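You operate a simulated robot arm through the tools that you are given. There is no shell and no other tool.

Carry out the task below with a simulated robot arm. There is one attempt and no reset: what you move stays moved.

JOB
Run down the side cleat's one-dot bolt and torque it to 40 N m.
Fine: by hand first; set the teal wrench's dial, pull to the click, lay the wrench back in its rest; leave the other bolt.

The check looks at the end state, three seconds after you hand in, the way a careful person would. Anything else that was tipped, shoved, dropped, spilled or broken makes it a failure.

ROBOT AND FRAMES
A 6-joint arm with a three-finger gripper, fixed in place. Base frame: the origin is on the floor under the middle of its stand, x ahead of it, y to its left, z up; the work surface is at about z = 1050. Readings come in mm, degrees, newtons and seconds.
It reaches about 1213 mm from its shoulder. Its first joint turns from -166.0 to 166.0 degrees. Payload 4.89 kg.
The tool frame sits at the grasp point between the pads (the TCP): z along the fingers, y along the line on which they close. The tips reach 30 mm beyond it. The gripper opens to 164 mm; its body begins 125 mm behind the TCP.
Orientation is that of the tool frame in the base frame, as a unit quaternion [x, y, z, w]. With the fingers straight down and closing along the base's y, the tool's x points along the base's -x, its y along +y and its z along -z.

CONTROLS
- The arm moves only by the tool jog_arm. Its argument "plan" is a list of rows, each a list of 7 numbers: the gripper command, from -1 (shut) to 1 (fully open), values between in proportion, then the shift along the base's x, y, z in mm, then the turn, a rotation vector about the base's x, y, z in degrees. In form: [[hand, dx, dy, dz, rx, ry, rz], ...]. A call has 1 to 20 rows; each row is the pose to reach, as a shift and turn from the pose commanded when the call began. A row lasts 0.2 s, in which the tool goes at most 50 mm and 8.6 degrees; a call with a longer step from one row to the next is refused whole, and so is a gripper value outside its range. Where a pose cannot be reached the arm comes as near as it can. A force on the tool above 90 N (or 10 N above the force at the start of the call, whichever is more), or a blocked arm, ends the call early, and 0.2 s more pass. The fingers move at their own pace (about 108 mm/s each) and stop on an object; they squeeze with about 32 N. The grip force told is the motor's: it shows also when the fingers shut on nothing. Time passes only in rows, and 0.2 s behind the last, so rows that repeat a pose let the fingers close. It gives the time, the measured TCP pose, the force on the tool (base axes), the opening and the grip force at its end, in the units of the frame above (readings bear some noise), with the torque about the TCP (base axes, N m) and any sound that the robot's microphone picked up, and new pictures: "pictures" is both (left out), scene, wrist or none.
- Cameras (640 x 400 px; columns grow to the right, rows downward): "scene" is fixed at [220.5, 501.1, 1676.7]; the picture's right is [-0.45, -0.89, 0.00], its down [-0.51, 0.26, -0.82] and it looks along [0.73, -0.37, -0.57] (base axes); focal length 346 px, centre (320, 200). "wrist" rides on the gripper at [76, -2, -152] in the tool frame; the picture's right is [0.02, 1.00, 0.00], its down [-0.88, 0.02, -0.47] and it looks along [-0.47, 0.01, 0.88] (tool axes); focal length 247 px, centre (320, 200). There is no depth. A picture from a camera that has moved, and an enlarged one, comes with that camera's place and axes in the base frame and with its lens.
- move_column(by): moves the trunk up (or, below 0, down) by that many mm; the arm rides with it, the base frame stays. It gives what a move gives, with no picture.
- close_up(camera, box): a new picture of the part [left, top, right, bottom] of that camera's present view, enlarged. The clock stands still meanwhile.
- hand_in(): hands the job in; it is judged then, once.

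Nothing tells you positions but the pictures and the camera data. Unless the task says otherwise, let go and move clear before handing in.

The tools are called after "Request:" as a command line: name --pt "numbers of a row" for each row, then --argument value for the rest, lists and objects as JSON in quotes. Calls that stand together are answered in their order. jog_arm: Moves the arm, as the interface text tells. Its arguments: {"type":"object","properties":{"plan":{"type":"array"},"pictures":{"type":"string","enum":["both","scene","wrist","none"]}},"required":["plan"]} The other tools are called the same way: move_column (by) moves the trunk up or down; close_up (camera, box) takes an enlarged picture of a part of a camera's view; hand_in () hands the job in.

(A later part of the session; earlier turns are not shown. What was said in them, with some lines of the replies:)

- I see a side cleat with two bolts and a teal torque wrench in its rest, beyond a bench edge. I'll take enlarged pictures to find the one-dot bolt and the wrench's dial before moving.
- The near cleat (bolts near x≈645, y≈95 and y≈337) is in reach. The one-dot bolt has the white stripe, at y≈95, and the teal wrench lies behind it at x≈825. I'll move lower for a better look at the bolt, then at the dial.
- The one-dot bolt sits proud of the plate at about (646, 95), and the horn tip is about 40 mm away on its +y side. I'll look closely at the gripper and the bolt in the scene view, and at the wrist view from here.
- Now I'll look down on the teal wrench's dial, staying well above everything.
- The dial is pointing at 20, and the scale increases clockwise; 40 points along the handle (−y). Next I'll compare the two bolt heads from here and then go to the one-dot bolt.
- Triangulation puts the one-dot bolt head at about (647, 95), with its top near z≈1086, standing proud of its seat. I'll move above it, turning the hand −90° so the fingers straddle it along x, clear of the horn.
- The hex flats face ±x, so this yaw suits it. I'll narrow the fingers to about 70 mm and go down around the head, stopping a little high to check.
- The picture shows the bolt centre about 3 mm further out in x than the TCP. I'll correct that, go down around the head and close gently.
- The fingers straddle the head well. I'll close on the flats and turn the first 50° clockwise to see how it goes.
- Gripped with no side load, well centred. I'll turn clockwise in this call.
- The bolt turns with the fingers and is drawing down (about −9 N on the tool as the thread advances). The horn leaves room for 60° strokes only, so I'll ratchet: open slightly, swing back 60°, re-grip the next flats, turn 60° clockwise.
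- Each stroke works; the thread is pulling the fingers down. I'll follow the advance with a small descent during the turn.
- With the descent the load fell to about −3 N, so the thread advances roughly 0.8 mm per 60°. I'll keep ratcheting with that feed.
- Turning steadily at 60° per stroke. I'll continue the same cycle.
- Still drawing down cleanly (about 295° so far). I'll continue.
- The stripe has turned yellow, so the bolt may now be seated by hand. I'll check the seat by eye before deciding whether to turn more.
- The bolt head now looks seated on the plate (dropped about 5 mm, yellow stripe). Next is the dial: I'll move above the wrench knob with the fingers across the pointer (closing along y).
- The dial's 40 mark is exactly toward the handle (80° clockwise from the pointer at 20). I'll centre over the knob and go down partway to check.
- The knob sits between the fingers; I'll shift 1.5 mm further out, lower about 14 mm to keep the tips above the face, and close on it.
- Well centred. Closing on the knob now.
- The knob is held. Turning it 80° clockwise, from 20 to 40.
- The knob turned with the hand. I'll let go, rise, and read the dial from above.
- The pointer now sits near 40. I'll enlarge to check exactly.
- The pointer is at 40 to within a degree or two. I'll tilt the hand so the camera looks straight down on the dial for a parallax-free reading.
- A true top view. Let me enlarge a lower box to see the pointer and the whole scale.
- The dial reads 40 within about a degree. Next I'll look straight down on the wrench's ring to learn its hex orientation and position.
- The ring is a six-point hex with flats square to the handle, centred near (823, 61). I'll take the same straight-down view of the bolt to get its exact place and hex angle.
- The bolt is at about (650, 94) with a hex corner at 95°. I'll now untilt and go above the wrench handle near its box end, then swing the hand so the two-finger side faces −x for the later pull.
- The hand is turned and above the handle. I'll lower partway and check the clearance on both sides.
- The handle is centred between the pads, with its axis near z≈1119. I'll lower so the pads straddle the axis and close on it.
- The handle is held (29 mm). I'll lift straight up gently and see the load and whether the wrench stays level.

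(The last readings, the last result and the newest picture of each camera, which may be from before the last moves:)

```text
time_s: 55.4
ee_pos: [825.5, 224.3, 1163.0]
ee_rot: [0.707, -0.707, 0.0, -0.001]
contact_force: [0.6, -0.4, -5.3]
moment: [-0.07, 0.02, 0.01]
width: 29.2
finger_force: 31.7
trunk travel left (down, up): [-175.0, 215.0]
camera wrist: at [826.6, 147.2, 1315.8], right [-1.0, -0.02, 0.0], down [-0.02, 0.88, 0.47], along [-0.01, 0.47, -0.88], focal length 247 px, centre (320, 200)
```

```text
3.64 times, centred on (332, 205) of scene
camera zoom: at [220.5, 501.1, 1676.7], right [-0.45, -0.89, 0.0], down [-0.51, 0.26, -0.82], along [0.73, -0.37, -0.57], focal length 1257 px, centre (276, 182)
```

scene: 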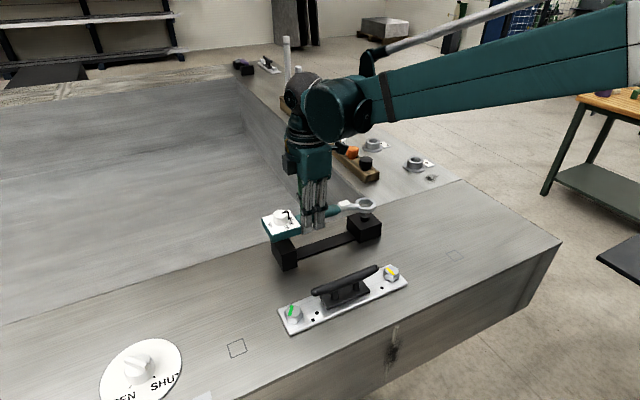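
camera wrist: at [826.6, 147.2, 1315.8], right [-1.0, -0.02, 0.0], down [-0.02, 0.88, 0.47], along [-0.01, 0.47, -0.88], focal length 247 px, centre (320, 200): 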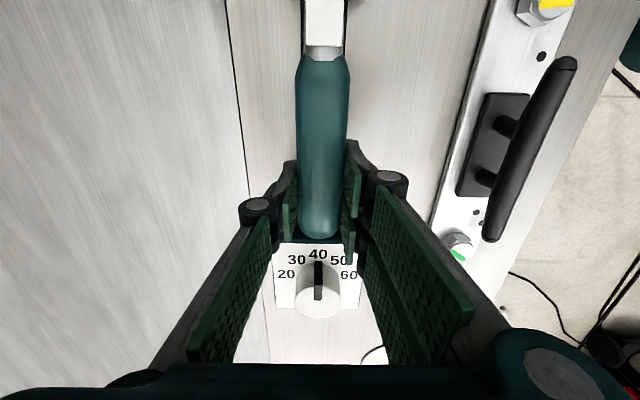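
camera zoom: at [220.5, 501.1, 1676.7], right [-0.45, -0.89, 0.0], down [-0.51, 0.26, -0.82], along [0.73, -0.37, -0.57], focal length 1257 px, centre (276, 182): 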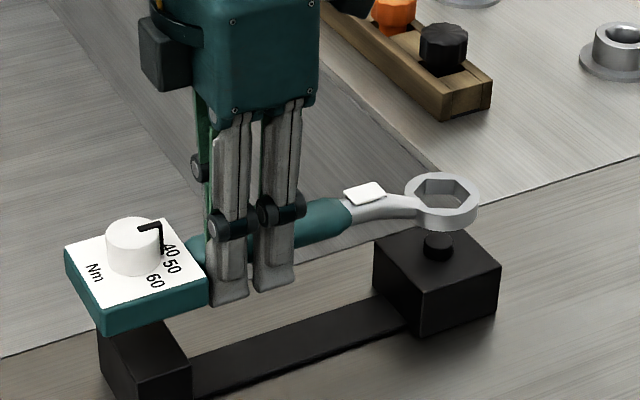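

The wrench is off its peg, level, weighing about 5 N. I'll raise it clear and swing it −145° so the ring comes above the bolt with the handle pointing away to +x/−y (clear of horn and rest).

Request:
jog_arm --pt "-1 0 0 25 0 0 0" --pt "-1 0 0 50 0 0 0" --pt "-1 -4.5 -14.6 55 0 0 -8.07" --pt "-1 -9 -29.2 55 0 0 -16.13" --pt "-1 -13.4 -43.8 55 0 0 -24.2" --pt "-1 -17.9 -58.4 55 0 0 -32.27" --pt "-1 -22.4 -73 55 0 0 -40.33" --pt "-1 -26.9 -87.6 55 0 0 -48.4" --pt "-1 -31.3 -102.2 55 0 0 -56.47" --pt "-1 -35.8 -116.8 55 0 0 -64.53" --pt "-1 -40.3 -131.4 55 0 0 -72.6" --pt "-1 -44.8 -146 55 0 0 -80.67" --pt "-1 -49.3 -160.5 55 0 0 -88.73" --pt "-1 -53.7 -175.1 55 0 0 -96.8" --pt "-1 -58.2 -189.7 55 0 0 -104.87" --pt "-1 -62.7 -204.3 55 0 0 -112.93" --pt "-1 -67.2 -218.9 55 0 0 -121" --pt "-1 -71.6 -233.5 55 0 0 -129.07" --pt "-1 -76.1 -248.1 55 0 0 -137.13" --pt "-1 -80.6 -262.7 55 0 0 -145.2" --pictures "both"

Request:
close_up --camera "scene" --box '[340, 190, 500, 290]'

```text
time_s: 59.6
ee_pos: [746.3, -38.1, 1218.3]
ee_rot: [0.465, 0.886, -0.001, 0.0]
contact_force: [1.1, 0.1, -5.5]
moment: [0.03, 0.06, -0.03]
width: 29.0
finger_force: 31.8
trunk travel left (down, up): [-175.0, 215.0]
camera wrist: at [698.8, 23.5, 1370.5], right [0.81, 0.59, 0.0], down [0.52, -0.71, 0.47], along [0.28, -0.38, -0.88], focal length 247 px, centre (320, 200)
```

scene: 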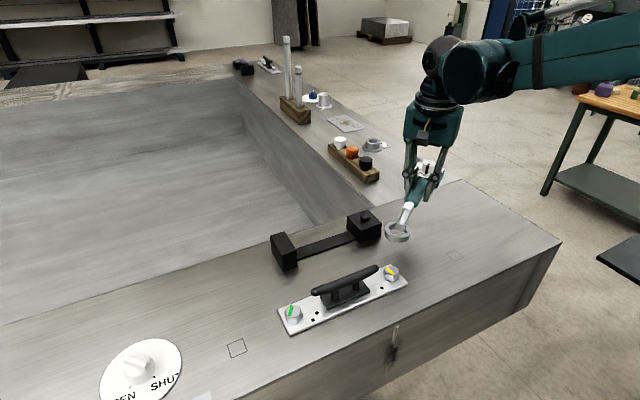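
wrist: 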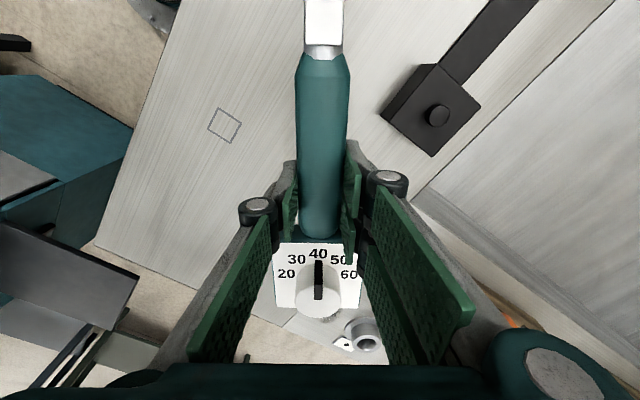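

```text
4.00 times, centred on (420, 240) of scene
camera zoom: at [220.5, 501.1, 1676.7], right [-0.45, -0.89, 0.0], down [-0.51, 0.26, -0.82], along [0.73, -0.37, -0.57], focal length 1383 px, centre (-80, 40)
```

zoom: 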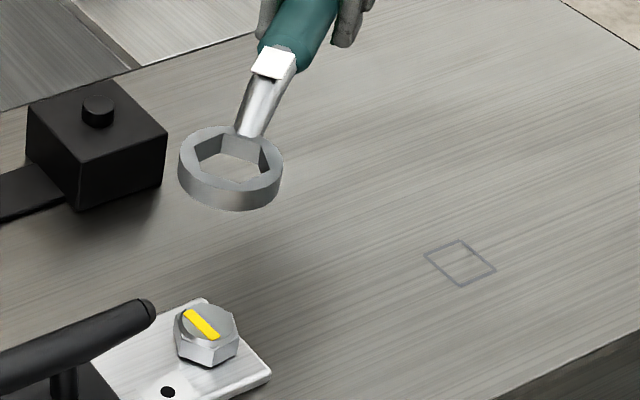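

The ring hangs above the bolt and looks well placed. I'll correct about 1.5 mm in y and lower to just above the bolt head to check alignment.

Request:
jog_arm --pt "-1 0 -1.5 -25 0 0 0" --pt "-1 0 -1.5 -50 0 0 0" --pt "-1 0 -1.5 -70 0 0 0" --pt "-1 0 -1.5 -85 0 0 0" --pt "-1 0 -1.5 -93 0 0 0" --pt "-1 0 -1.5 -93 0 0 0" --pictures "both"

Request:
close_up --camera "scene" --box '[352, 230, 432, 290]'

```text
time_s: 61.0
ee_pos: [745.8, -38.1, 1125.7]
ee_rot: [0.464, 0.886, 0.0, 0.0]
contact_force: [0.4, 0.4, -6.7]
moment: [0.04, 0.08, -0.03]
width: 29.1
finger_force: 32.1
trunk travel left (down, up): [-175.0, 215.0]
camera wrist: at [699.5, 22.2, 1277.9], right [0.81, 0.59, 0.0], down [0.52, -0.71, 0.47], along [0.28, -0.38, -0.88], focal length 247 px, centre (320, 200)
```

scene: 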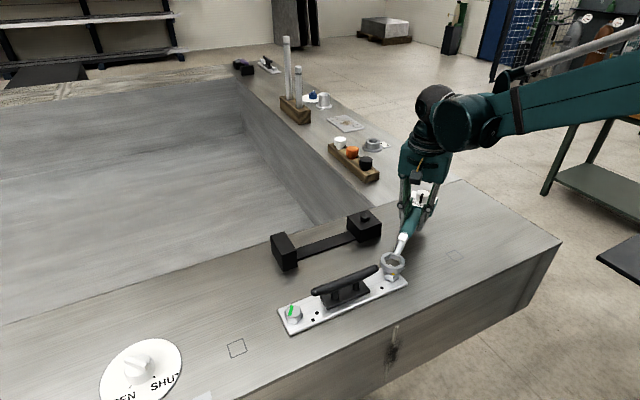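
wrist: 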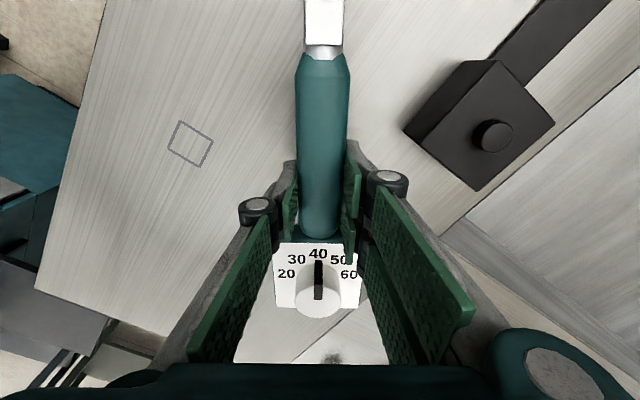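

```text
6.67 times, centred on (392, 260) of scene
camera zoom: at [220.5, 501.1, 1676.7], right [-0.45, -0.89, 0.0], down [-0.51, 0.26, -0.82], along [0.73, -0.37, -0.57], focal length 2305 px, centre (-160, -200)
```

zoom: 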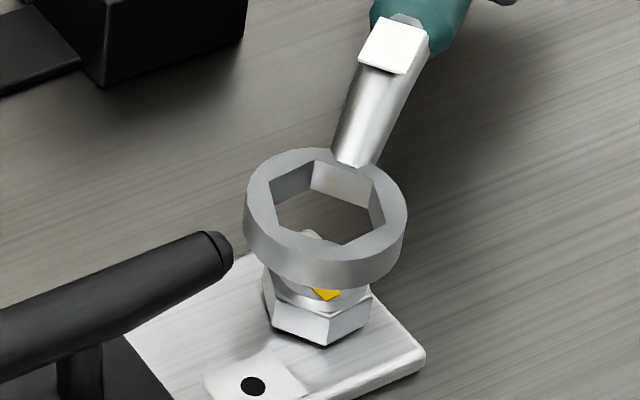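

The ring hangs right over the bolt head with matching hex angle. A small correction, then lower in short steps, watching the force.

Request:
jog_arm --pt "-1 -0.9 -0.2 -4 0 0 0" --pt "-1 -0.9 -0.2 -8 0 0 0" --pt "-1 -0.9 -0.2 -12 0 0 0" --pt "-1 -0.9 -0.2 -14 0 0 0" --pt "-1 -0.9 -0.2 -16 0 0 0" --pt "-1 -0.9 -0.2 -16 0 0 0" --pictures "none"

Request:
close_up --camera "scene" --box '[352, 230, 432, 290]'

```text
time_s: 62.4
ee_pos: [743.8, -40.6, 1108.5]
ee_rot: [0.463, 0.886, 0.0, 0.0]
contact_force: [-0.3, -0.6, -5.7]
moment: [0.06, 0.03, -0.04]
width: 29.3
finger_force: 31.8
trunk travel left (down, up): [-175.0, 215.0]
```

```text
6.67 times, centred on (392, 260) of scene
camera zoom: at [220.5, 501.1, 1676.7], right [-0.45, -0.89, 0.0], down [-0.51, 0.26, -0.82], along [0.73, -0.37, -0.57], focal length 2305 px, centre (-160, -200)
```

zoom: 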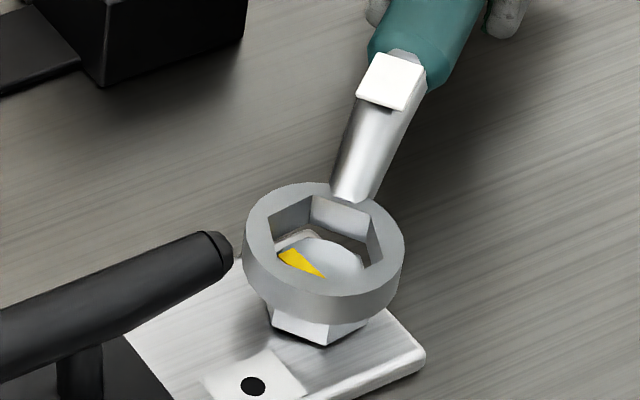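

No contact yet and it looks centred over the head. Continue lowering in small steps.

Request:
jog_arm --pt "-1 0 0 -1.5 0 0 0" --pt "-1 0 0 -3 0 0 0" --pt "-1 0 0 -4 0 0 0" --pt "-1 0 0 -4 0 0 0" --pictures "none"

Request:
close_up --camera "scene" --box '[352, 230, 432, 290]'

```text
time_s: 63.4
ee_pos: [745.3, -40.7, 1104.4]
ee_rot: [0.463, 0.886, 0.0, 0.0]
contact_force: [0.2, -0.7, -5.7]
moment: [0.08, 0.04, -0.02]
width: 28.8
finger_force: 32.0
trunk travel left (down, up): [-175.0, 215.0]
```

```text
6.67 times, centred on (392, 260) of scene
camera zoom: at [220.5, 501.1, 1676.7], right [-0.45, -0.89, 0.0], down [-0.51, 0.26, -0.82], along [0.73, -0.37, -0.57], focal length 2305 px, centre (-160, -200)
```

zoom: 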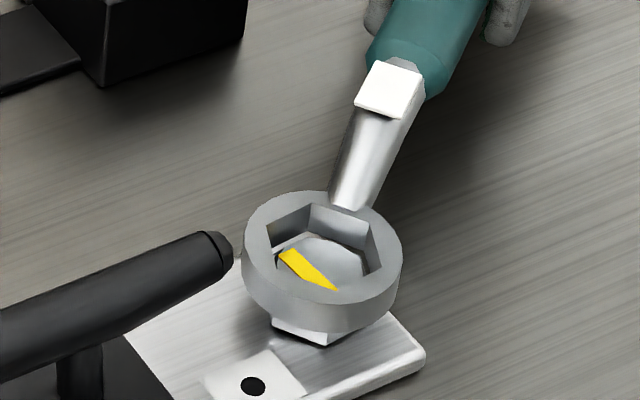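

Still no contact force and the ring is going over the head. Continue down.

Request:
jog_arm --pt "-1 0 0 -1.5 0 0 0" --pt "-1 0 0 -3 0 0 0" --pt "-1 0 0 -4.5 0 0 0" --pt "-1 0 0 -4.5 0 0 0" --pictures "wrist"

Request:
close_up --camera "scene" --box '[352, 230, 432, 290]'

```text
time_s: 64.4
ee_pos: [743.4, -39.5, 1100.1]
ee_rot: [0.464, 0.886, 0.0, 0.0]
contact_force: [0.6, -0.1, -5.2]
moment: [0.06, 0.05, -0.01]
width: 29.1
finger_force: 31.7
trunk travel left (down, up): [-175.0, 215.0]
camera wrist: at [698.4, 21.5, 1252.9], right [0.81, 0.59, 0.0], down [0.52, -0.71, 0.47], along [0.28, -0.38, -0.88], focal length 247 px, centre (320, 200)
```

wrist: 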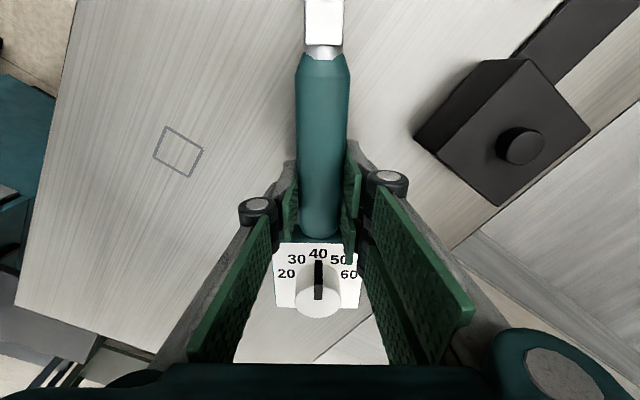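

```text
6.67 times, centred on (392, 260) of scene
camera zoom: at [220.5, 501.1, 1676.7], right [-0.45, -0.89, 0.0], down [-0.51, 0.26, -0.82], along [0.73, -0.37, -0.57], focal length 2305 px, centre (-160, -200)
```

zoom: 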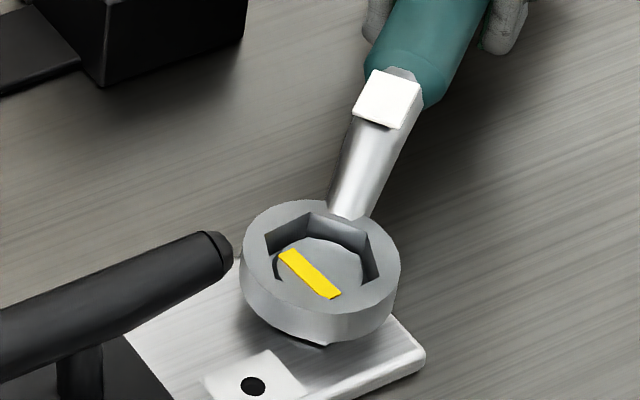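

The ring is nearly fully over the head. A last 3 mm down to engage the full depth.

Request:
jog_arm --pt "-1 0 0 -1 0 0 0" --pt "-1 0 0 -2 0 0 0" --pt "-1 0 0 -3 0 0 0" --pt "-1 0 0 -3 0 0 0" --pictures "none"

Request:
close_up --camera "scene" --box '[352, 230, 432, 290]'

```text
time_s: 65.4
ee_pos: [743.7, -41.1, 1097.0]
ee_rot: [0.462, 0.887, -0.001, -0.001]
contact_force: [0.1, 0.3, -6.1]
moment: [0.06, 0.07, -0.01]
width: 29.2
finger_force: 32.4
trunk travel left (down, up): [-175.0, 215.0]
```

```text
6.67 times, centred on (392, 260) of scene
camera zoom: at [220.5, 501.1, 1676.7], right [-0.45, -0.89, 0.0], down [-0.51, 0.26, -0.82], along [0.73, -0.37, -0.57], focal length 2305 px, centre (-160, -200)
```

zoom: 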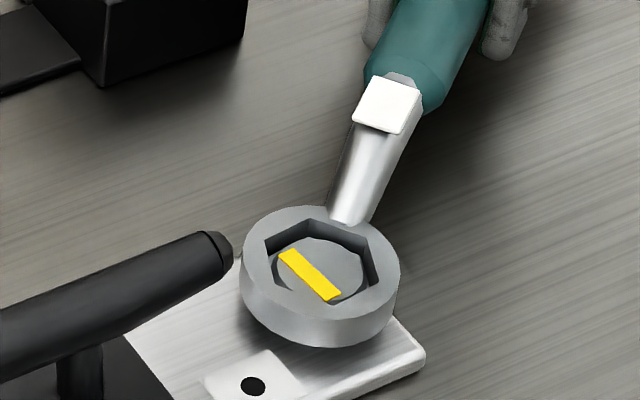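

The ring is fully over the head with no side load. I'll start the pull: swing the handle clockwise in an arc about the bolt, a few degrees first, to feel the play and the load.

Request:
jog_arm --pt "-1 -2.35 -1.63 0 0 0 -1" --pt "-1 -4.72 -3.19 0 0 0 -2" --pt "-1 -7.12 -4.72 0 0 0 -3" --pt "-1 -9.55 -6.2 0 0 0 -4" --pt "-1 -12.0 -7.65 0 0 0 -5" --pt "-1 -14.48 -9.05 0 0 0 -6" --pictures "none"

Request:
close_up --camera "scene" --box '[352, 220, 448, 290]'

```text
time_s: 66.8
ee_pos: [730.7, -49.8, 1096.0]
ee_rot: [0.508, 0.861, 0.0, -0.001]
contact_force: [-1.5, 1.5, -5.0]
moment: [0.19, 0.13, 0.01]
width: 29.2
finger_force: 32.1
trunk travel left (down, up): [-175.0, 215.0]
```

```text
5.71 times, centred on (400, 255) of scene
camera zoom: at [220.5, 501.1, 1676.7], right [-0.45, -0.89, 0.0], down [-0.51, 0.26, -0.82], along [0.73, -0.37, -0.57], focal length 1976 px, centre (-137, -114)
```

zoom: 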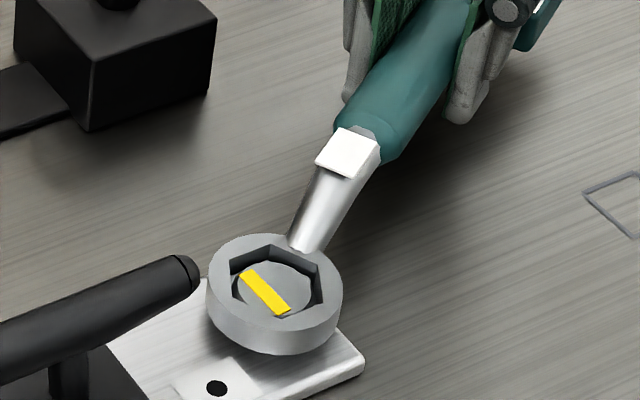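

Only free play so far. I'll continue the arc.

Request:
jog_arm --pt "-1 -2.5 -1.36 0 0 0 -1" --pt "-1 -5.02 -2.68 0 0 0 -2" --pt "-1 -7.57 -3.94 0 0 0 -3" --pt "-1 -10.14 -5.17 0 0 0 -4" --pt "-1 -12.73 -6.35 0 0 0 -5" --pt "-1 -15.34 -7.49 0 0 0 -6" --pictures "none"

Request:
close_up --camera "scene" --box '[352, 220, 448, 290]'

```text
time_s: 68.2
ee_pos: [714.3, -57.1, 1097.4]
ee_rot: [0.553, 0.833, 0.001, 0.0]
contact_force: [-1.8, 1.4, -5.4]
moment: [0.23, 0.12, 0.26]
width: 29.3
finger_force: 32.3
trunk travel left (down, up): [-175.0, 215.0]
```

```text
5.71 times, centred on (400, 255) of scene
camera zoom: at [220.5, 501.1, 1676.7], right [-0.45, -0.89, 0.0], down [-0.51, 0.26, -0.82], along [0.73, -0.37, -0.57], focal length 1976 px, centre (-137, -114)
```

zoom: 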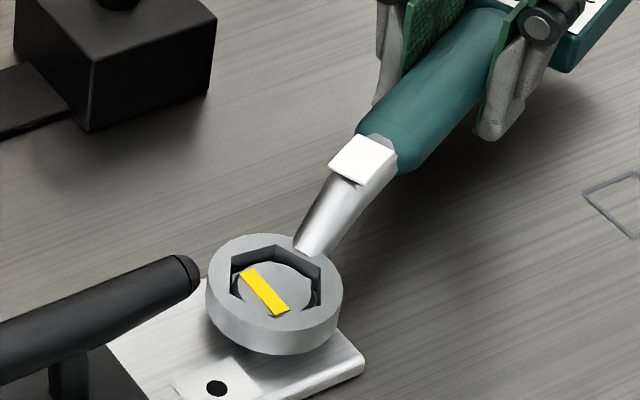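

The bolt hasn't turned yet, and the ring is just taking up play. Continuing carefully.

Request:
jog_arm --pt "-1 -2.63 -1.09 0 0 0 -1" --pt "-1 -5.28 -2.14 0 0 0 -2" --pt "-1 -7.95 -3.13 0 0 0 -3" --pt "-1 -10.63 -4.08 0 0 0 -4" --pt "-1 -13.33 -4.99 0 0 0 -5" --pt "-1 -16.05 -5.85 0 0 0 -6" --pictures "none"

Request:
close_up --camera "scene" --box '[352, 220, 448, 290]'

```text
time_s: 69.6
ee_pos: [698.3, -61.7, 1098.0]
ee_rot: [0.596, 0.803, 0.0, 0.001]
contact_force: [-4.3, 7.3, -5.6]
moment: [0.32, 0.13, 0.25]
width: 29.0
finger_force: 32.2
trunk travel left (down, up): [-175.0, 215.0]
```

```text
5.71 times, centred on (400, 255) of scene
camera zoom: at [220.5, 501.1, 1676.7], right [-0.45, -0.89, 0.0], down [-0.51, 0.26, -0.82], along [0.73, -0.37, -0.57], focal length 1976 px, centre (-137, -114)
```

zoom: 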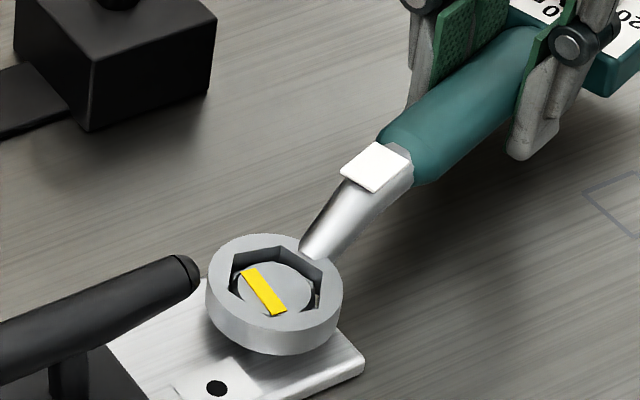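

The stripe is just starting to move with the ring; there's a small outward pull, so I'll ease 0.8 mm toward the bolt and carry on with the arc.

Request:
jog_arm --pt "-1 -2.9 0.0 0 0 0 -1" --pt "-1 -5.7 -0.77 0 0 0 -2" --pt "-1 -8.42 -1.48 0 0 0 -3" --pt "-1 -11.2 -2.14 0 0 0 -4" --pt "-1 -13.97 -2.75 0 0 0 -5" --pt "-1 -16.77 -3.33 0 0 0 -6" --pictures "none"

Request:
close_up --camera "scene" --box '[352, 220, 448, 290]'

```text
time_s: 71.0
ee_pos: [680.8, -66.3, 1095.9]
ee_rot: [0.637, 0.771, 0.0, 0.0]
contact_force: [0.2, -5.3, -4.2]
moment: [0.08, 0.05, 0.17]
width: 29.1
finger_force: 32.3
trunk travel left (down, up): [-175.0, 215.0]
```

```text
5.71 times, centred on (400, 255) of scene
camera zoom: at [220.5, 501.1, 1676.7], right [-0.45, -0.89, 0.0], down [-0.51, 0.26, -0.82], along [0.73, -0.37, -0.57], focal length 1976 px, centre (-137, -114)
```

zoom: 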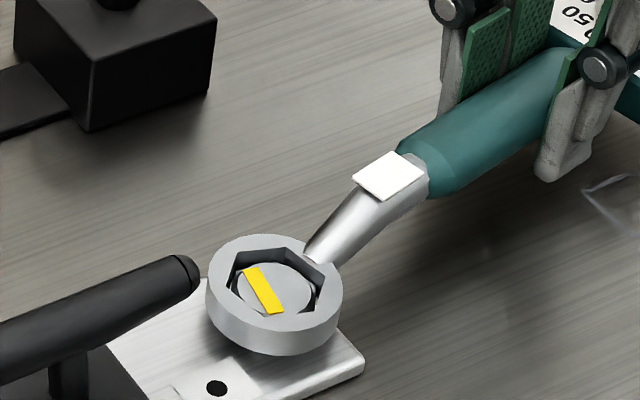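

The bolt is turning with the ring at low load. I'll follow on along the arc, easing the radial offset back.

Request:
jog_arm --pt "-1 -2.75 -0.9 0 0 0 -1" --pt "-1 -5.55 -1.39 0 0 0 -2" --pt "-1 -8.37 -1.8 0 0 0 -3" --pt "-1 -11.2 -2.18 0 0 0 -4" --pt "-1 -14.02 -2.5 0 0 0 -5" --pt "-1 -16.86 -2.78 0 0 0 -6" --pt "-1 -19.7 -3.0 0 0 0 -7" --pt "-1 -22.55 -3.18 0 0 0 -8" --pictures "none"

Request:
close_up --camera "scene" --box '[352, 220, 448, 290]'

```text
time_s: 72.8
ee_pos: [659.8, -68.5, 1098.2]
ee_rot: [0.69, 0.724, 0.0, 0.0]
contact_force: [-2.8, -1.0, -7.0]
moment: [-0.2, 0.05, 0.43]
width: 28.9
finger_force: 31.9
trunk travel left (down, up): [-175.0, 215.0]
```

```text
5.71 times, centred on (400, 255) of scene
camera zoom: at [220.5, 501.1, 1676.7], right [-0.45, -0.89, 0.0], down [-0.51, 0.26, -0.82], along [0.73, -0.37, -0.57], focal length 1976 px, centre (-137, -114)
```

zoom: 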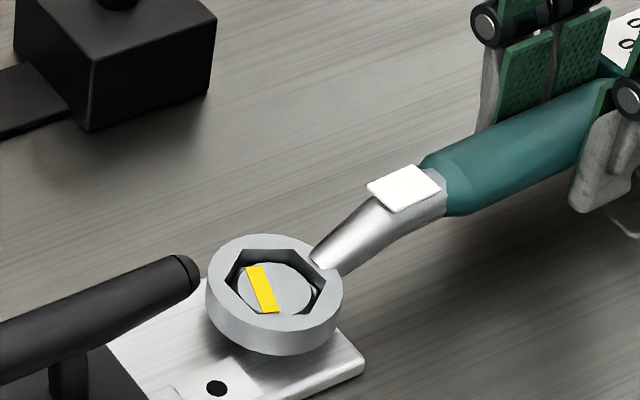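

The load is still tiny, so the bolt is still taking up. I'll keep swinging until real resistance shows.

Request:
jog_arm --pt "-1 -5.71 -0.2 0 0 0 -2" --pt "-1 -11.4 -0.2 0 0 0 -4" --pt "-1 -17.08 0 0 0 0 -6" --pt "-1 -22.76 0.4 0 0 0 -8" --pt "-1 -28.42 1.0 0 0 0 -10" --pt "-1 -34.06 1.8 0 0 0 -12" --pictures "none"

Request:
close_up --camera "scene" --box '[352, 220, 448, 290]'

```text
time_s: 74.2
ee_pos: [624.1, -67.3, 1096.8]
ee_rot: [0.762, 0.648, 0.0, 0.0]
contact_force: [-4.0, -1.6, -6.1]
moment: [-0.12, 0.11, 0.63]
width: 29.0
finger_force: 31.5
trunk travel left (down, up): [-175.0, 215.0]
```

```text
5.71 times, centred on (400, 255) of scene
camera zoom: at [220.5, 501.1, 1676.7], right [-0.45, -0.89, 0.0], down [-0.51, 0.26, -0.82], along [0.73, -0.37, -0.57], focal length 1976 px, centre (-137, -114)
```

zoom: 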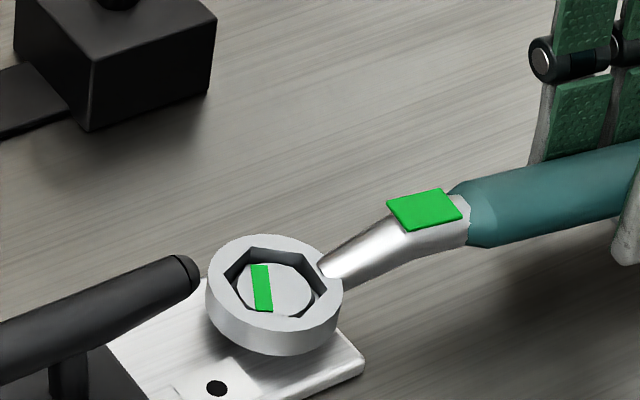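

Both the bolt's stripe and the tag on the wrench have turned green: the wrench has reached its setting. I'll stop pulling, back off a few degrees within the hex play, and check.

Request:
jog_arm --pt "-1 2.82 -0.4 0 0 0 1" --pt "-1 5.64 -0.8 0 0 0 2" --pt "-1 8.48 -1.1 0 0 0 3" --pt "-1 11.3 -1.4 0 0 0 4" --pt "-1 11.3 -1.4 0 0 0 4" --pictures "both"

Request:
close_up --camera "scene" --box '[352, 220, 448, 290]'

```text
time_s: 75.4
ee_pos: [636.3, -69.1, 1098.0]
ee_rot: [0.738, 0.674, 0.0, 0.0]
contact_force: [-0.8, -0.3, -5.7]
moment: [0.08, 0.02, 0.19]
width: 29.1
finger_force: 31.7
trunk travel left (down, up): [-175.0, 215.0]
camera wrist: at [640.7, 7.0, 1249.9], right [1.0, -0.07, 0.0], down [-0.06, -0.88, 0.47], along [-0.03, -0.47, -0.88], focal length 247 px, centre (320, 200)
```

scene: 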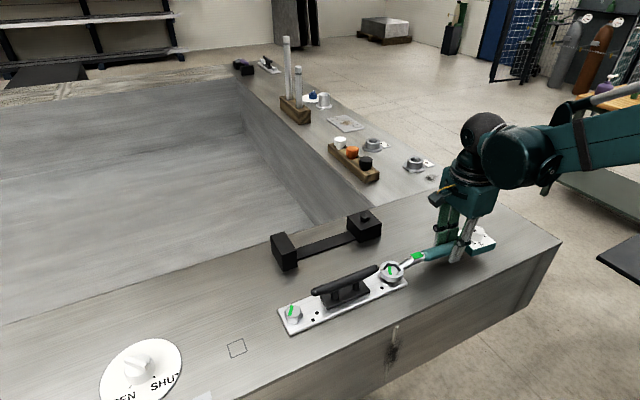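
wrist: 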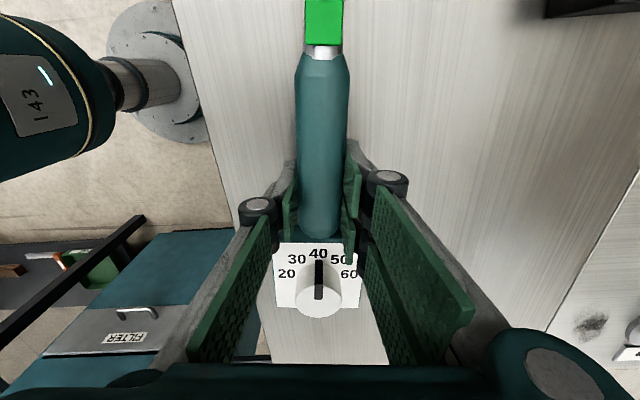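

```text
5.71 times, centred on (400, 255) of scene
camera zoom: at [220.5, 501.1, 1676.7], right [-0.45, -0.89, 0.0], down [-0.51, 0.26, -0.82], along [0.73, -0.37, -0.57], focal length 1976 px, centre (-137, -114)
```

zoom: 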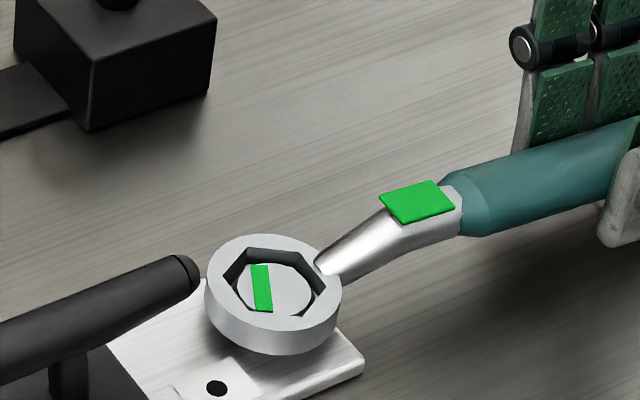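

The stripe stays green and the load has gone. Now I'll lift the wrench straight off the bolt.

Request:
jog_arm --pt "-1 0 0 3 0 0 0" --pt "-1 0 0 6 0 0 0" --pt "-1 0 0 10 0 0 0" --pt "-1 0 0 15 0 0 0" --pt "-1 0 0 22 0 0 0" --pt "-1 0 0 32 0 0 0" --pictures "none"

Request:
close_up --camera "scene" --box '[352, 210, 448, 290]'

```text
time_s: 76.8
ee_pos: [636.3, -70.0, 1129.5]
ee_rot: [0.738, 0.675, 0.0, 0.0]
contact_force: [0.1, 0.2, -6.2]
moment: [0.09, 0.04, 0.01]
width: 29.0
finger_force: 31.6
trunk travel left (down, up): [-175.0, 215.0]
```

```text
5.00 times, centred on (400, 250) of scene
camera zoom: at [220.5, 501.1, 1676.7], right [-0.45, -0.89, 0.0], down [-0.51, 0.26, -0.82], along [0.73, -0.37, -0.57], focal length 1729 px, centre (-80, -50)
```

zoom: 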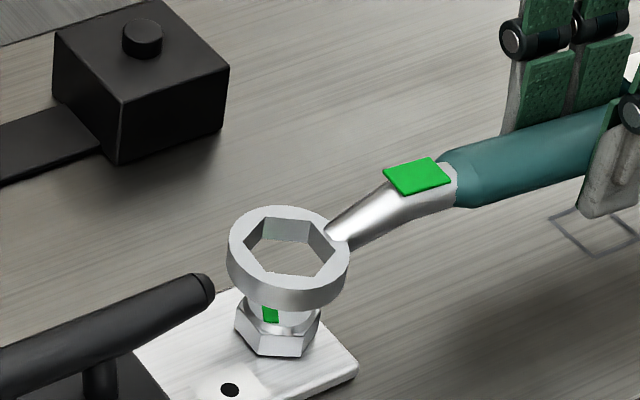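

The wrench is off the bolt and the stripe is green. I'll raise it and carry it back toward its rest, reversing the swing.

Request:
jog_arm --pt "-1 0 0 30 0 0 0" --pt "-1 0 0 60 0 0 0" --pt "-1 0 0 88.5 0 0 0" --pt "-1 8.61 13.31 88.5 0 0 8.42" --pt "-1 17.22 26.63 88.5 0 0 16.84" --pt "-1 25.83 39.94 88.5 0 0 25.25" --pt "-1 34.45 53.25 88.5 0 0 33.67" --pt "-1 43.06 66.57 88.5 0 0 42.09" --pt "-1 51.67 79.88 88.5 0 0 50.51" --pt "-1 60.28 93.2 88.5 0 0 58.93" --pt "-1 68.89 106.51 88.5 0 0 67.35" --pt "-1 77.5 119.82 88.5 0 0 75.76" --pt "-1 86.11 133.14 88.5 0 0 84.18" --pt "-1 94.73 146.45 88.5 0 0 92.6" --pt "-1 103.34 159.76 88.5 0 0 101.02" --pt "-1 111.95 173.08 88.5 0 0 109.44" --pt "-1 120.56 186.39 88.5 0 0 117.85" --pt "-1 129.17 199.7 88.5 0 0 126.27" --pt "-1 137.78 213.02 88.5 0 0 134.69" --pt "-1 146.4 226.33 88.5 0 0 143.11" --pictures "scene"

Request:
jog_arm --pt "-1 8.61 13.31 0 0 0 8.42" --pt "-1 17.22 26.63 0 0 0 16.84" --pt "-1 25.83 39.94 0 0 0 25.25" --pt "-1 34.45 53.25 0 0 0 33.67" --pt "-1 43.05 66.57 0 0 0 42.09" --pt "-1 43.05 66.57 0 0 0 42.09" --pictures "both"

Request:
close_up --camera "scene" --box '[250, 160, 410, 280]'

```text
time_s: 81.0
ee_pos: [782.0, 157.3, 1217.5]
ee_rot: [-0.406, 0.914, 0.0, 0.0]
contact_force: [-0.6, -0.8, -5.0]
moment: [0.03, 0.0, 0.04]
width: 29.3
finger_force: 32.0
trunk travel left (down, up): [-175.0, 215.0]
```

scene: 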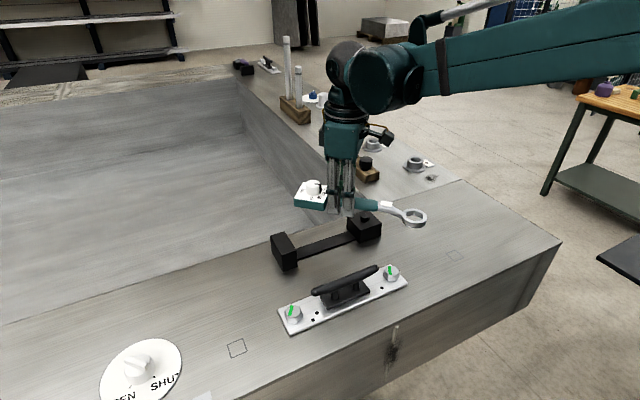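

```text
time_s: 82.4
ee_pos: [825.9, 224.3, 1218.0]
ee_rot: [0.708, -0.707, 0.0, -0.001]
contact_force: [-0.7, 0.9, -6.0]
moment: [-0.1, 0.03, -0.04]
width: 29.2
finger_force: 32.0
trunk travel left (down, up): [-175.0, 215.0]
camera wrist: at [826.6, 147.5, 1370.3], right [-1.0, -0.02, 0.0], down [-0.02, 0.88, 0.47], along [-0.01, 0.47, -0.88], focal length 247 px, centre (320, 200)
```

scene: 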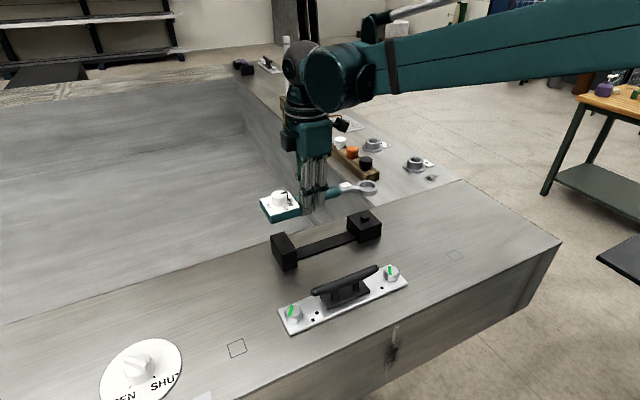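
wrist: 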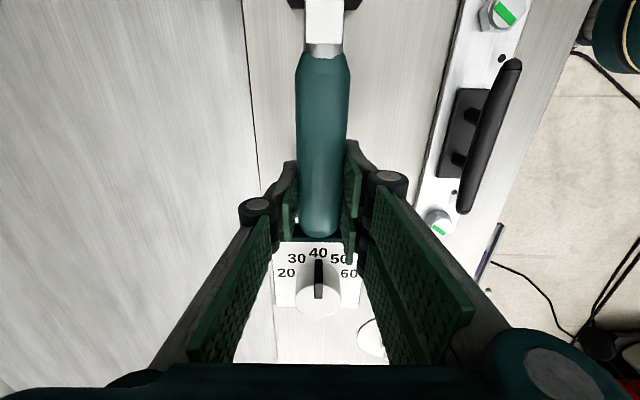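

```text
3.33 times, centred on (330, 220) of scene
camera zoom: at [220.5, 501.1, 1676.7], right [-0.45, -0.89, 0.0], down [-0.51, 0.26, -0.82], along [0.73, -0.37, -0.57], focal length 1153 px, centre (287, 133)
```

zoom: 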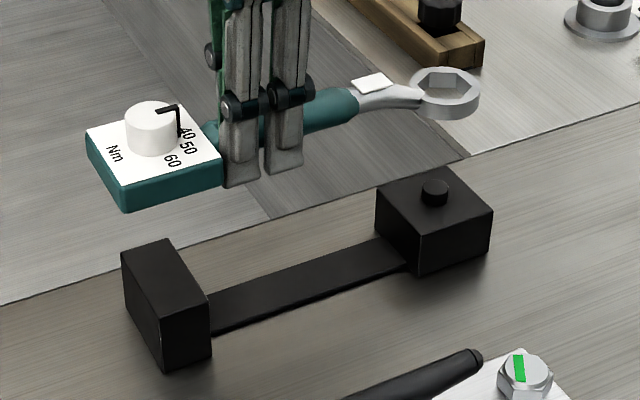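

The tag has reset to white, the bolt stripe is green. I'll lower to the height where I first lifted clear and compare with that earlier picture.

Request:
jog_arm --pt "-1 0 0 -20 0 0 0" --pt "-1 0 0 -40 0 0 0" --pt "-1 0 0 -55 0 0 0" --pt "-1 0 0 -55 0 0 0" --pictures "wrist"

Request:
close_up --camera "scene" --box '[260, 150, 404, 260]'

```text
time_s: 83.4
ee_pos: [826.7, 225.0, 1162.8]
ee_rot: [-0.707, 0.707, 0.0, -0.001]
contact_force: [1.0, 0.2, -6.2]
moment: [-0.07, 0.04, 0.01]
width: 28.8
finger_force: 32.3
trunk travel left (down, up): [-175.0, 215.0]
camera wrist: at [826.4, 147.9, 1315.9], right [-1.0, -0.02, 0.0], down [-0.02, 0.88, 0.47], along [-0.01, 0.47, -0.88], focal length 247 px, centre (320, 200)
```

wrist: 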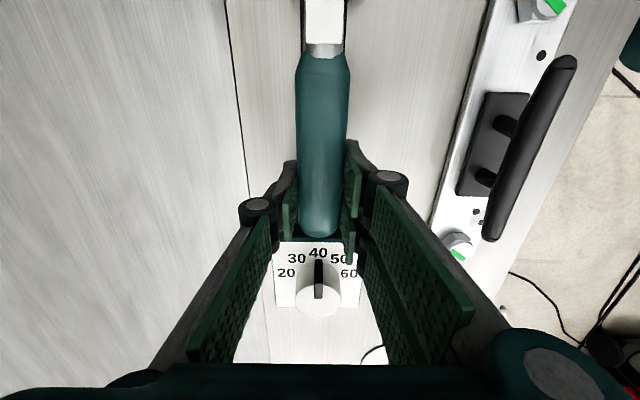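

```text
3.64 times, centred on (332, 205) of scene
camera zoom: at [220.5, 501.1, 1676.7], right [-0.45, -0.89, 0.0], down [-0.51, 0.26, -0.82], along [0.73, -0.37, -0.57], focal length 1257 px, centre (276, 182)
```

zoom: 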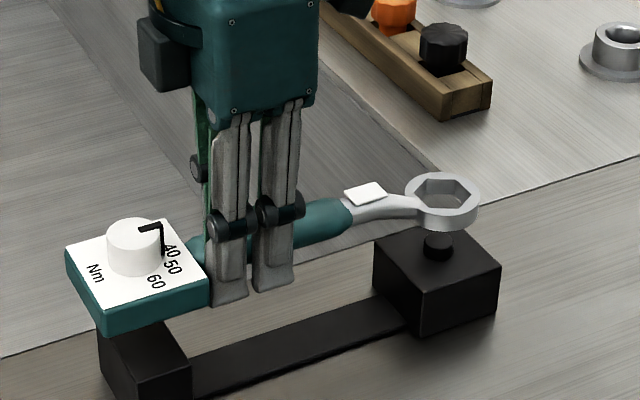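

It matches the earlier picture nearly exactly. Lowering onto the peg and rest.

Request:
jog_arm --pt "-1 0 0 -10 0 0 0" --pt "-1 0 0 -20 0 0 0" --pt "-1 0 0 -28 0 0 0" --pt "-1 0 0 -34 0 0 0" --pt "-1 0 0 -37 0 0 0" --pt "-1 0 0 -38.5 0 0 0" --pt "-1 0 0 -38.5 0 0 0" --pictures "none"

Request:
close_up --camera "scene" --box '[260, 170, 404, 260]'

```text
time_s: 85.0
ee_pos: [825.7, 224.6, 1124.7]
ee_rot: [-0.707, 0.707, 0.0, 0.0]
contact_force: [-0.4, -0.7, -6.2]
moment: [-0.11, 0.01, -0.04]
width: 29.1
finger_force: 31.9
trunk travel left (down, up): [-175.0, 215.0]
```

```text
4.44 times, centred on (332, 215) of scene
camera zoom: at [220.5, 501.1, 1676.7], right [-0.45, -0.89, 0.0], down [-0.51, 0.26, -0.82], along [0.73, -0.37, -0.57], focal length 1537 px, centre (267, 133)
```

zoom: 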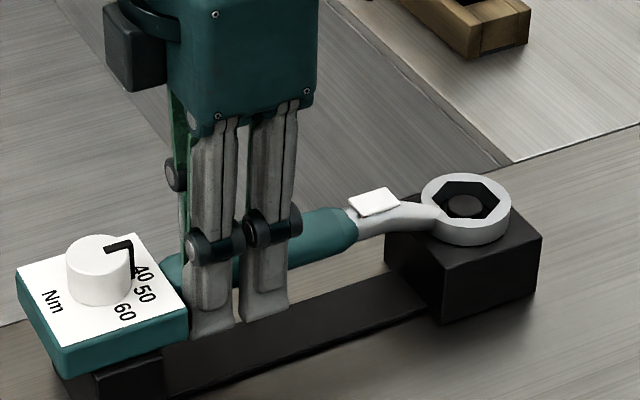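

Nearly down; the weight is still on the hand. I'll lower the last 1.5–2 mm until the rest takes it.

Request:
jog_arm --pt "-1 0 0 -0.8 0 0 0" --pt "-1 0 0 -1.5 0 0 0" --pt "-1 0 0 -1.8 0 0 0" --pt "-1 0 0 -1.8 0 0 0" --pictures "none"

Request:
close_up --camera "scene" --box '[260, 170, 404, 260]'

```text
time_s: 86.0
ee_pos: [825.8, 224.5, 1123.1]
ee_rot: [0.707, -0.707, -0.001, 0.0]
contact_force: [3.1, 3.3, 10.3]
moment: [0.19, 0.12, -0.06]
width: 29.0
finger_force: 32.5
trunk travel left (down, up): [-175.0, 215.0]
```

```text
4.44 times, centred on (332, 215) of scene
camera zoom: at [220.5, 501.1, 1676.7], right [-0.45, -0.89, 0.0], down [-0.51, 0.26, -0.82], along [0.73, -0.37, -0.57], focal length 1537 px, centre (267, 133)
```

zoom: 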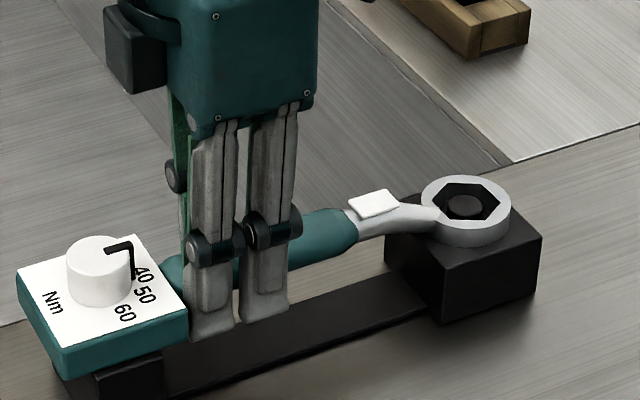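

The rest now takes the weight (+10 N). I'll ease up slightly, open the fingers gently, and rise clear.

Request:
jog_arm --pt "-1 0 0 0.8 0 0 0" --pt "-0.6 0 0 0.8 0 0 0" --pt "-0.4 0 0 0.8 0 0 0" --pt "-0.1 0 0 0.8 0 0 0" --pt "-0.1 0 0 0.8 0 0 0" --pt "-0.1 0 0 10 0 0 0" --pt "-0.1 0 0 25 0 0 0" --pt "-0.1 0 0 50 0 0 0" --pt "-0.1 0 0 80 0 0 0" --pt "-0.1 0 0 120 0 0 0" --pictures "both"

Request:
close_up --camera "scene" --box '[250, 190, 410, 290]'

Request:
close_up --camera "scene" --box '[270, 255, 414, 345]'

```text
time_s: 88.2
ee_pos: [826.6, 224.1, 1242.6]
ee_rot: [0.707, -0.707, 0.001, 0.001]
contact_force: [0.3, 0.9, -0.5]
moment: [-0.07, 0.09, -0.02]
width: 73.7
finger_force: 0.0
trunk travel left (down, up): [-175.0, 215.0]
camera wrist: at [826.2, 147.1, 1395.9], right [-1.0, -0.02, 0.0], down [-0.02, 0.88, 0.47], along [-0.01, 0.47, -0.88], focal length 247 px, centre (320, 200)
```

scene: 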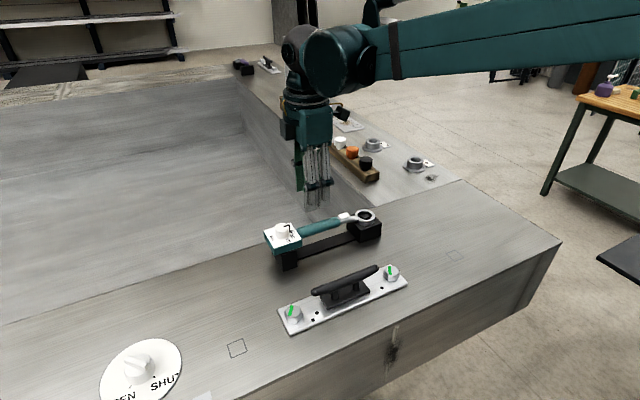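
wrist: 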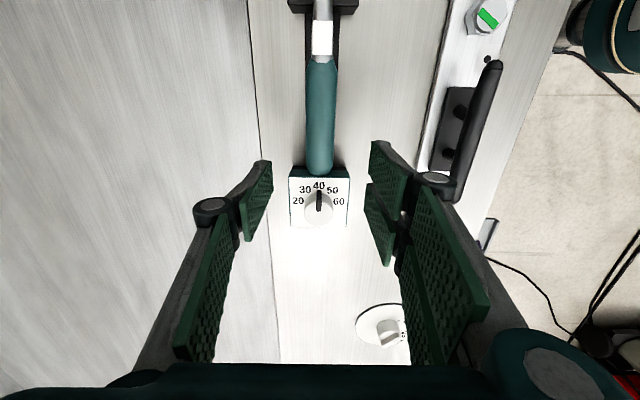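

```text
4.00 times, centred on (330, 240) of scene
camera zoom: at [220.5, 501.1, 1676.7], right [-0.45, -0.89, 0.0], down [-0.51, 0.26, -0.82], along [0.73, -0.37, -0.57], focal length 1383 px, centre (280, 40)
```

zoom: 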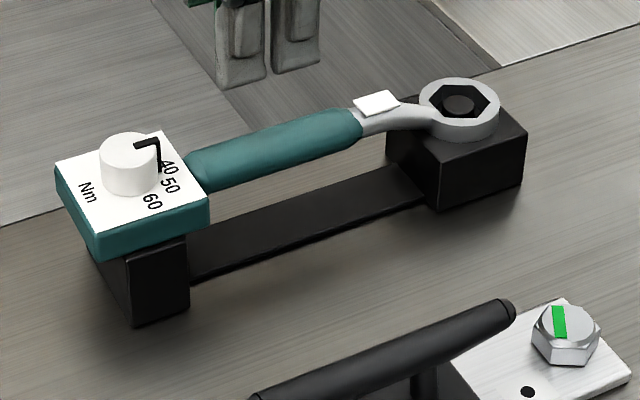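

```text
4.44 times, centred on (342, 300) of scene
camera zoom: at [220.5, 501.1, 1676.7], right [-0.45, -0.89, 0.0], down [-0.51, 0.26, -0.82], along [0.73, -0.37, -0.57], focal length 1537 px, centre (222, -244)
```

zoom: 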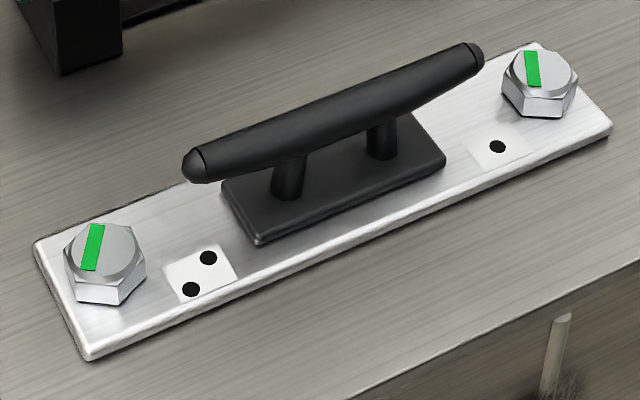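

The wrench is back in its rest, both bolts show green, and nothing else has moved. I'll rise well clear before handing in.

Request:
jog_arm --pt "-0.1 -20 0 40 0 0 0" --pt "-0.1 -50 -20 80 0 0 0" --pt "-0.1 -80 -40 110 0 0 0" --pt "-0.1 -100 -60 130 0 0 0" --pt "-0.1 -100 -60 130 0 0 0" --pictures "both"

Request:
close_up --camera "scene" --box '[250, 190, 410, 290]'

```text
refused: row 2 steps farther than a row can; nothing moved
```

```text
4.00 times, centred on (330, 240) of scene
camera zoom: at [220.5, 501.1, 1676.7], right [-0.45, -0.89, 0.0], down [-0.51, 0.26, -0.82], along [0.73, -0.37, -0.57], focal length 1383 px, centre (280, 40)
```

zoom: 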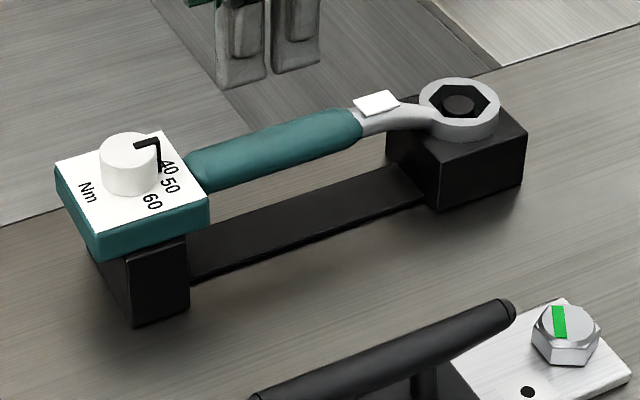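

That step was too long, so nothing moved; everything still looks right. I'll retreat with shorter steps.

Request:
jog_arm --pt "-0.1 -10 0 35 0 0 0" --pt "-0.1 -30 -10 65 0 0 0" --pt "-0.1 -50 -20 95 0 0 0" --pt "-0.1 -70 -30 120 0 0 0" --pt "-0.1 -70 -30 120 0 0 0" --pictures "both"

Request:
close_up --camera "wrist" --box '[250, 60, 410, 200]'

```text
time_s: 89.4
ee_pos: [755.0, 194.8, 1363.0]
ee_rot: [0.707, -0.707, 0.001, 0.0]
contact_force: [0.4, -0.9, -0.5]
moment: [0.03, -0.13, -0.04]
width: 73.7
finger_force: 0.0
trunk travel left (down, up): [-175.0, 215.0]
camera wrist: at [755.3, 116.8, 1515.9], right [-1.0, -0.02, 0.0], down [-0.02, 0.88, 0.47], along [-0.01, 0.47, -0.88], focal length 247 px, centre (320, 200)
```

scene: 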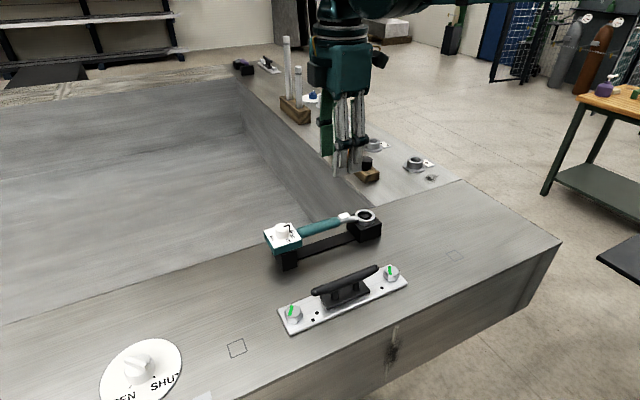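
wrist: 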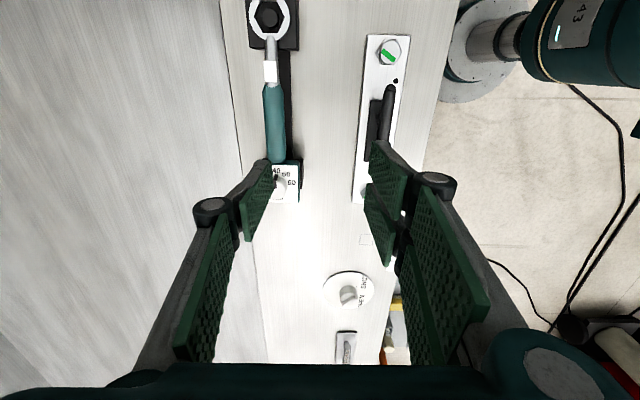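

```text
2.86 times, centred on (330, 130) of wrist
camera zoom: at [755.3, 116.8, 1515.9], right [-1.0, -0.02, 0.0], down [-0.02, 0.88, 0.47], along [-0.01, 0.47, -0.88], focal length 706 px, centre (291, 400)
```

zoom: 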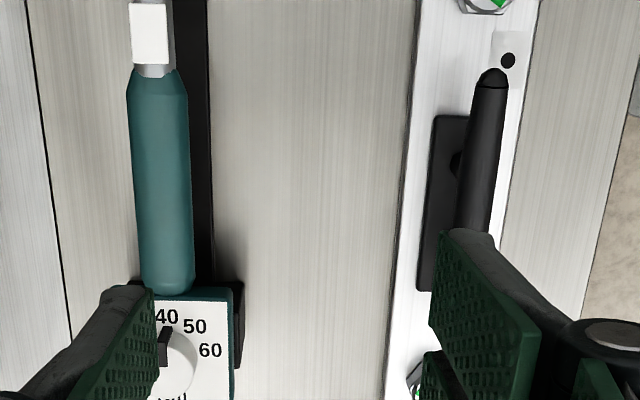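

The hand is well clear, the wrench lies in its rest with its dial at 40, the one-dot bolt shows green, and the two-dot bolt is untouched. I'm handing in the job.

Request:
hand_in

```text
The job is handed in.
```

The one-dot bolt on the side cleat is run down and torqued with the teal wrench set to 40 N m. I've handed the job in; no verdict came back with it.

- **By hand:** I turned the bolt down with the gripper in short strokes. It dropped about 5 mm onto its seat and its stripe went from white to yellow.
- **Dial:** I turned the knob from 20 to 40. Seen from straight above, the pointer was within about 1.5° of the 40 mark, so at most about 0.4 N m off.
- **Pull:** I fitted the ring over the bolt head and pulled clockwise. The tag on the wrench and the bolt's stripe both turned green, and I stopped there. No click was reported and the force readings stayed low, so I took those green markers as the sign it had reached its setting.
- **Put back:** The wrench is back on its rest with its ring over the peg. The dial is still at 40.

I left the two-dot bolt alone, and nothing else had moved in the last pictures.
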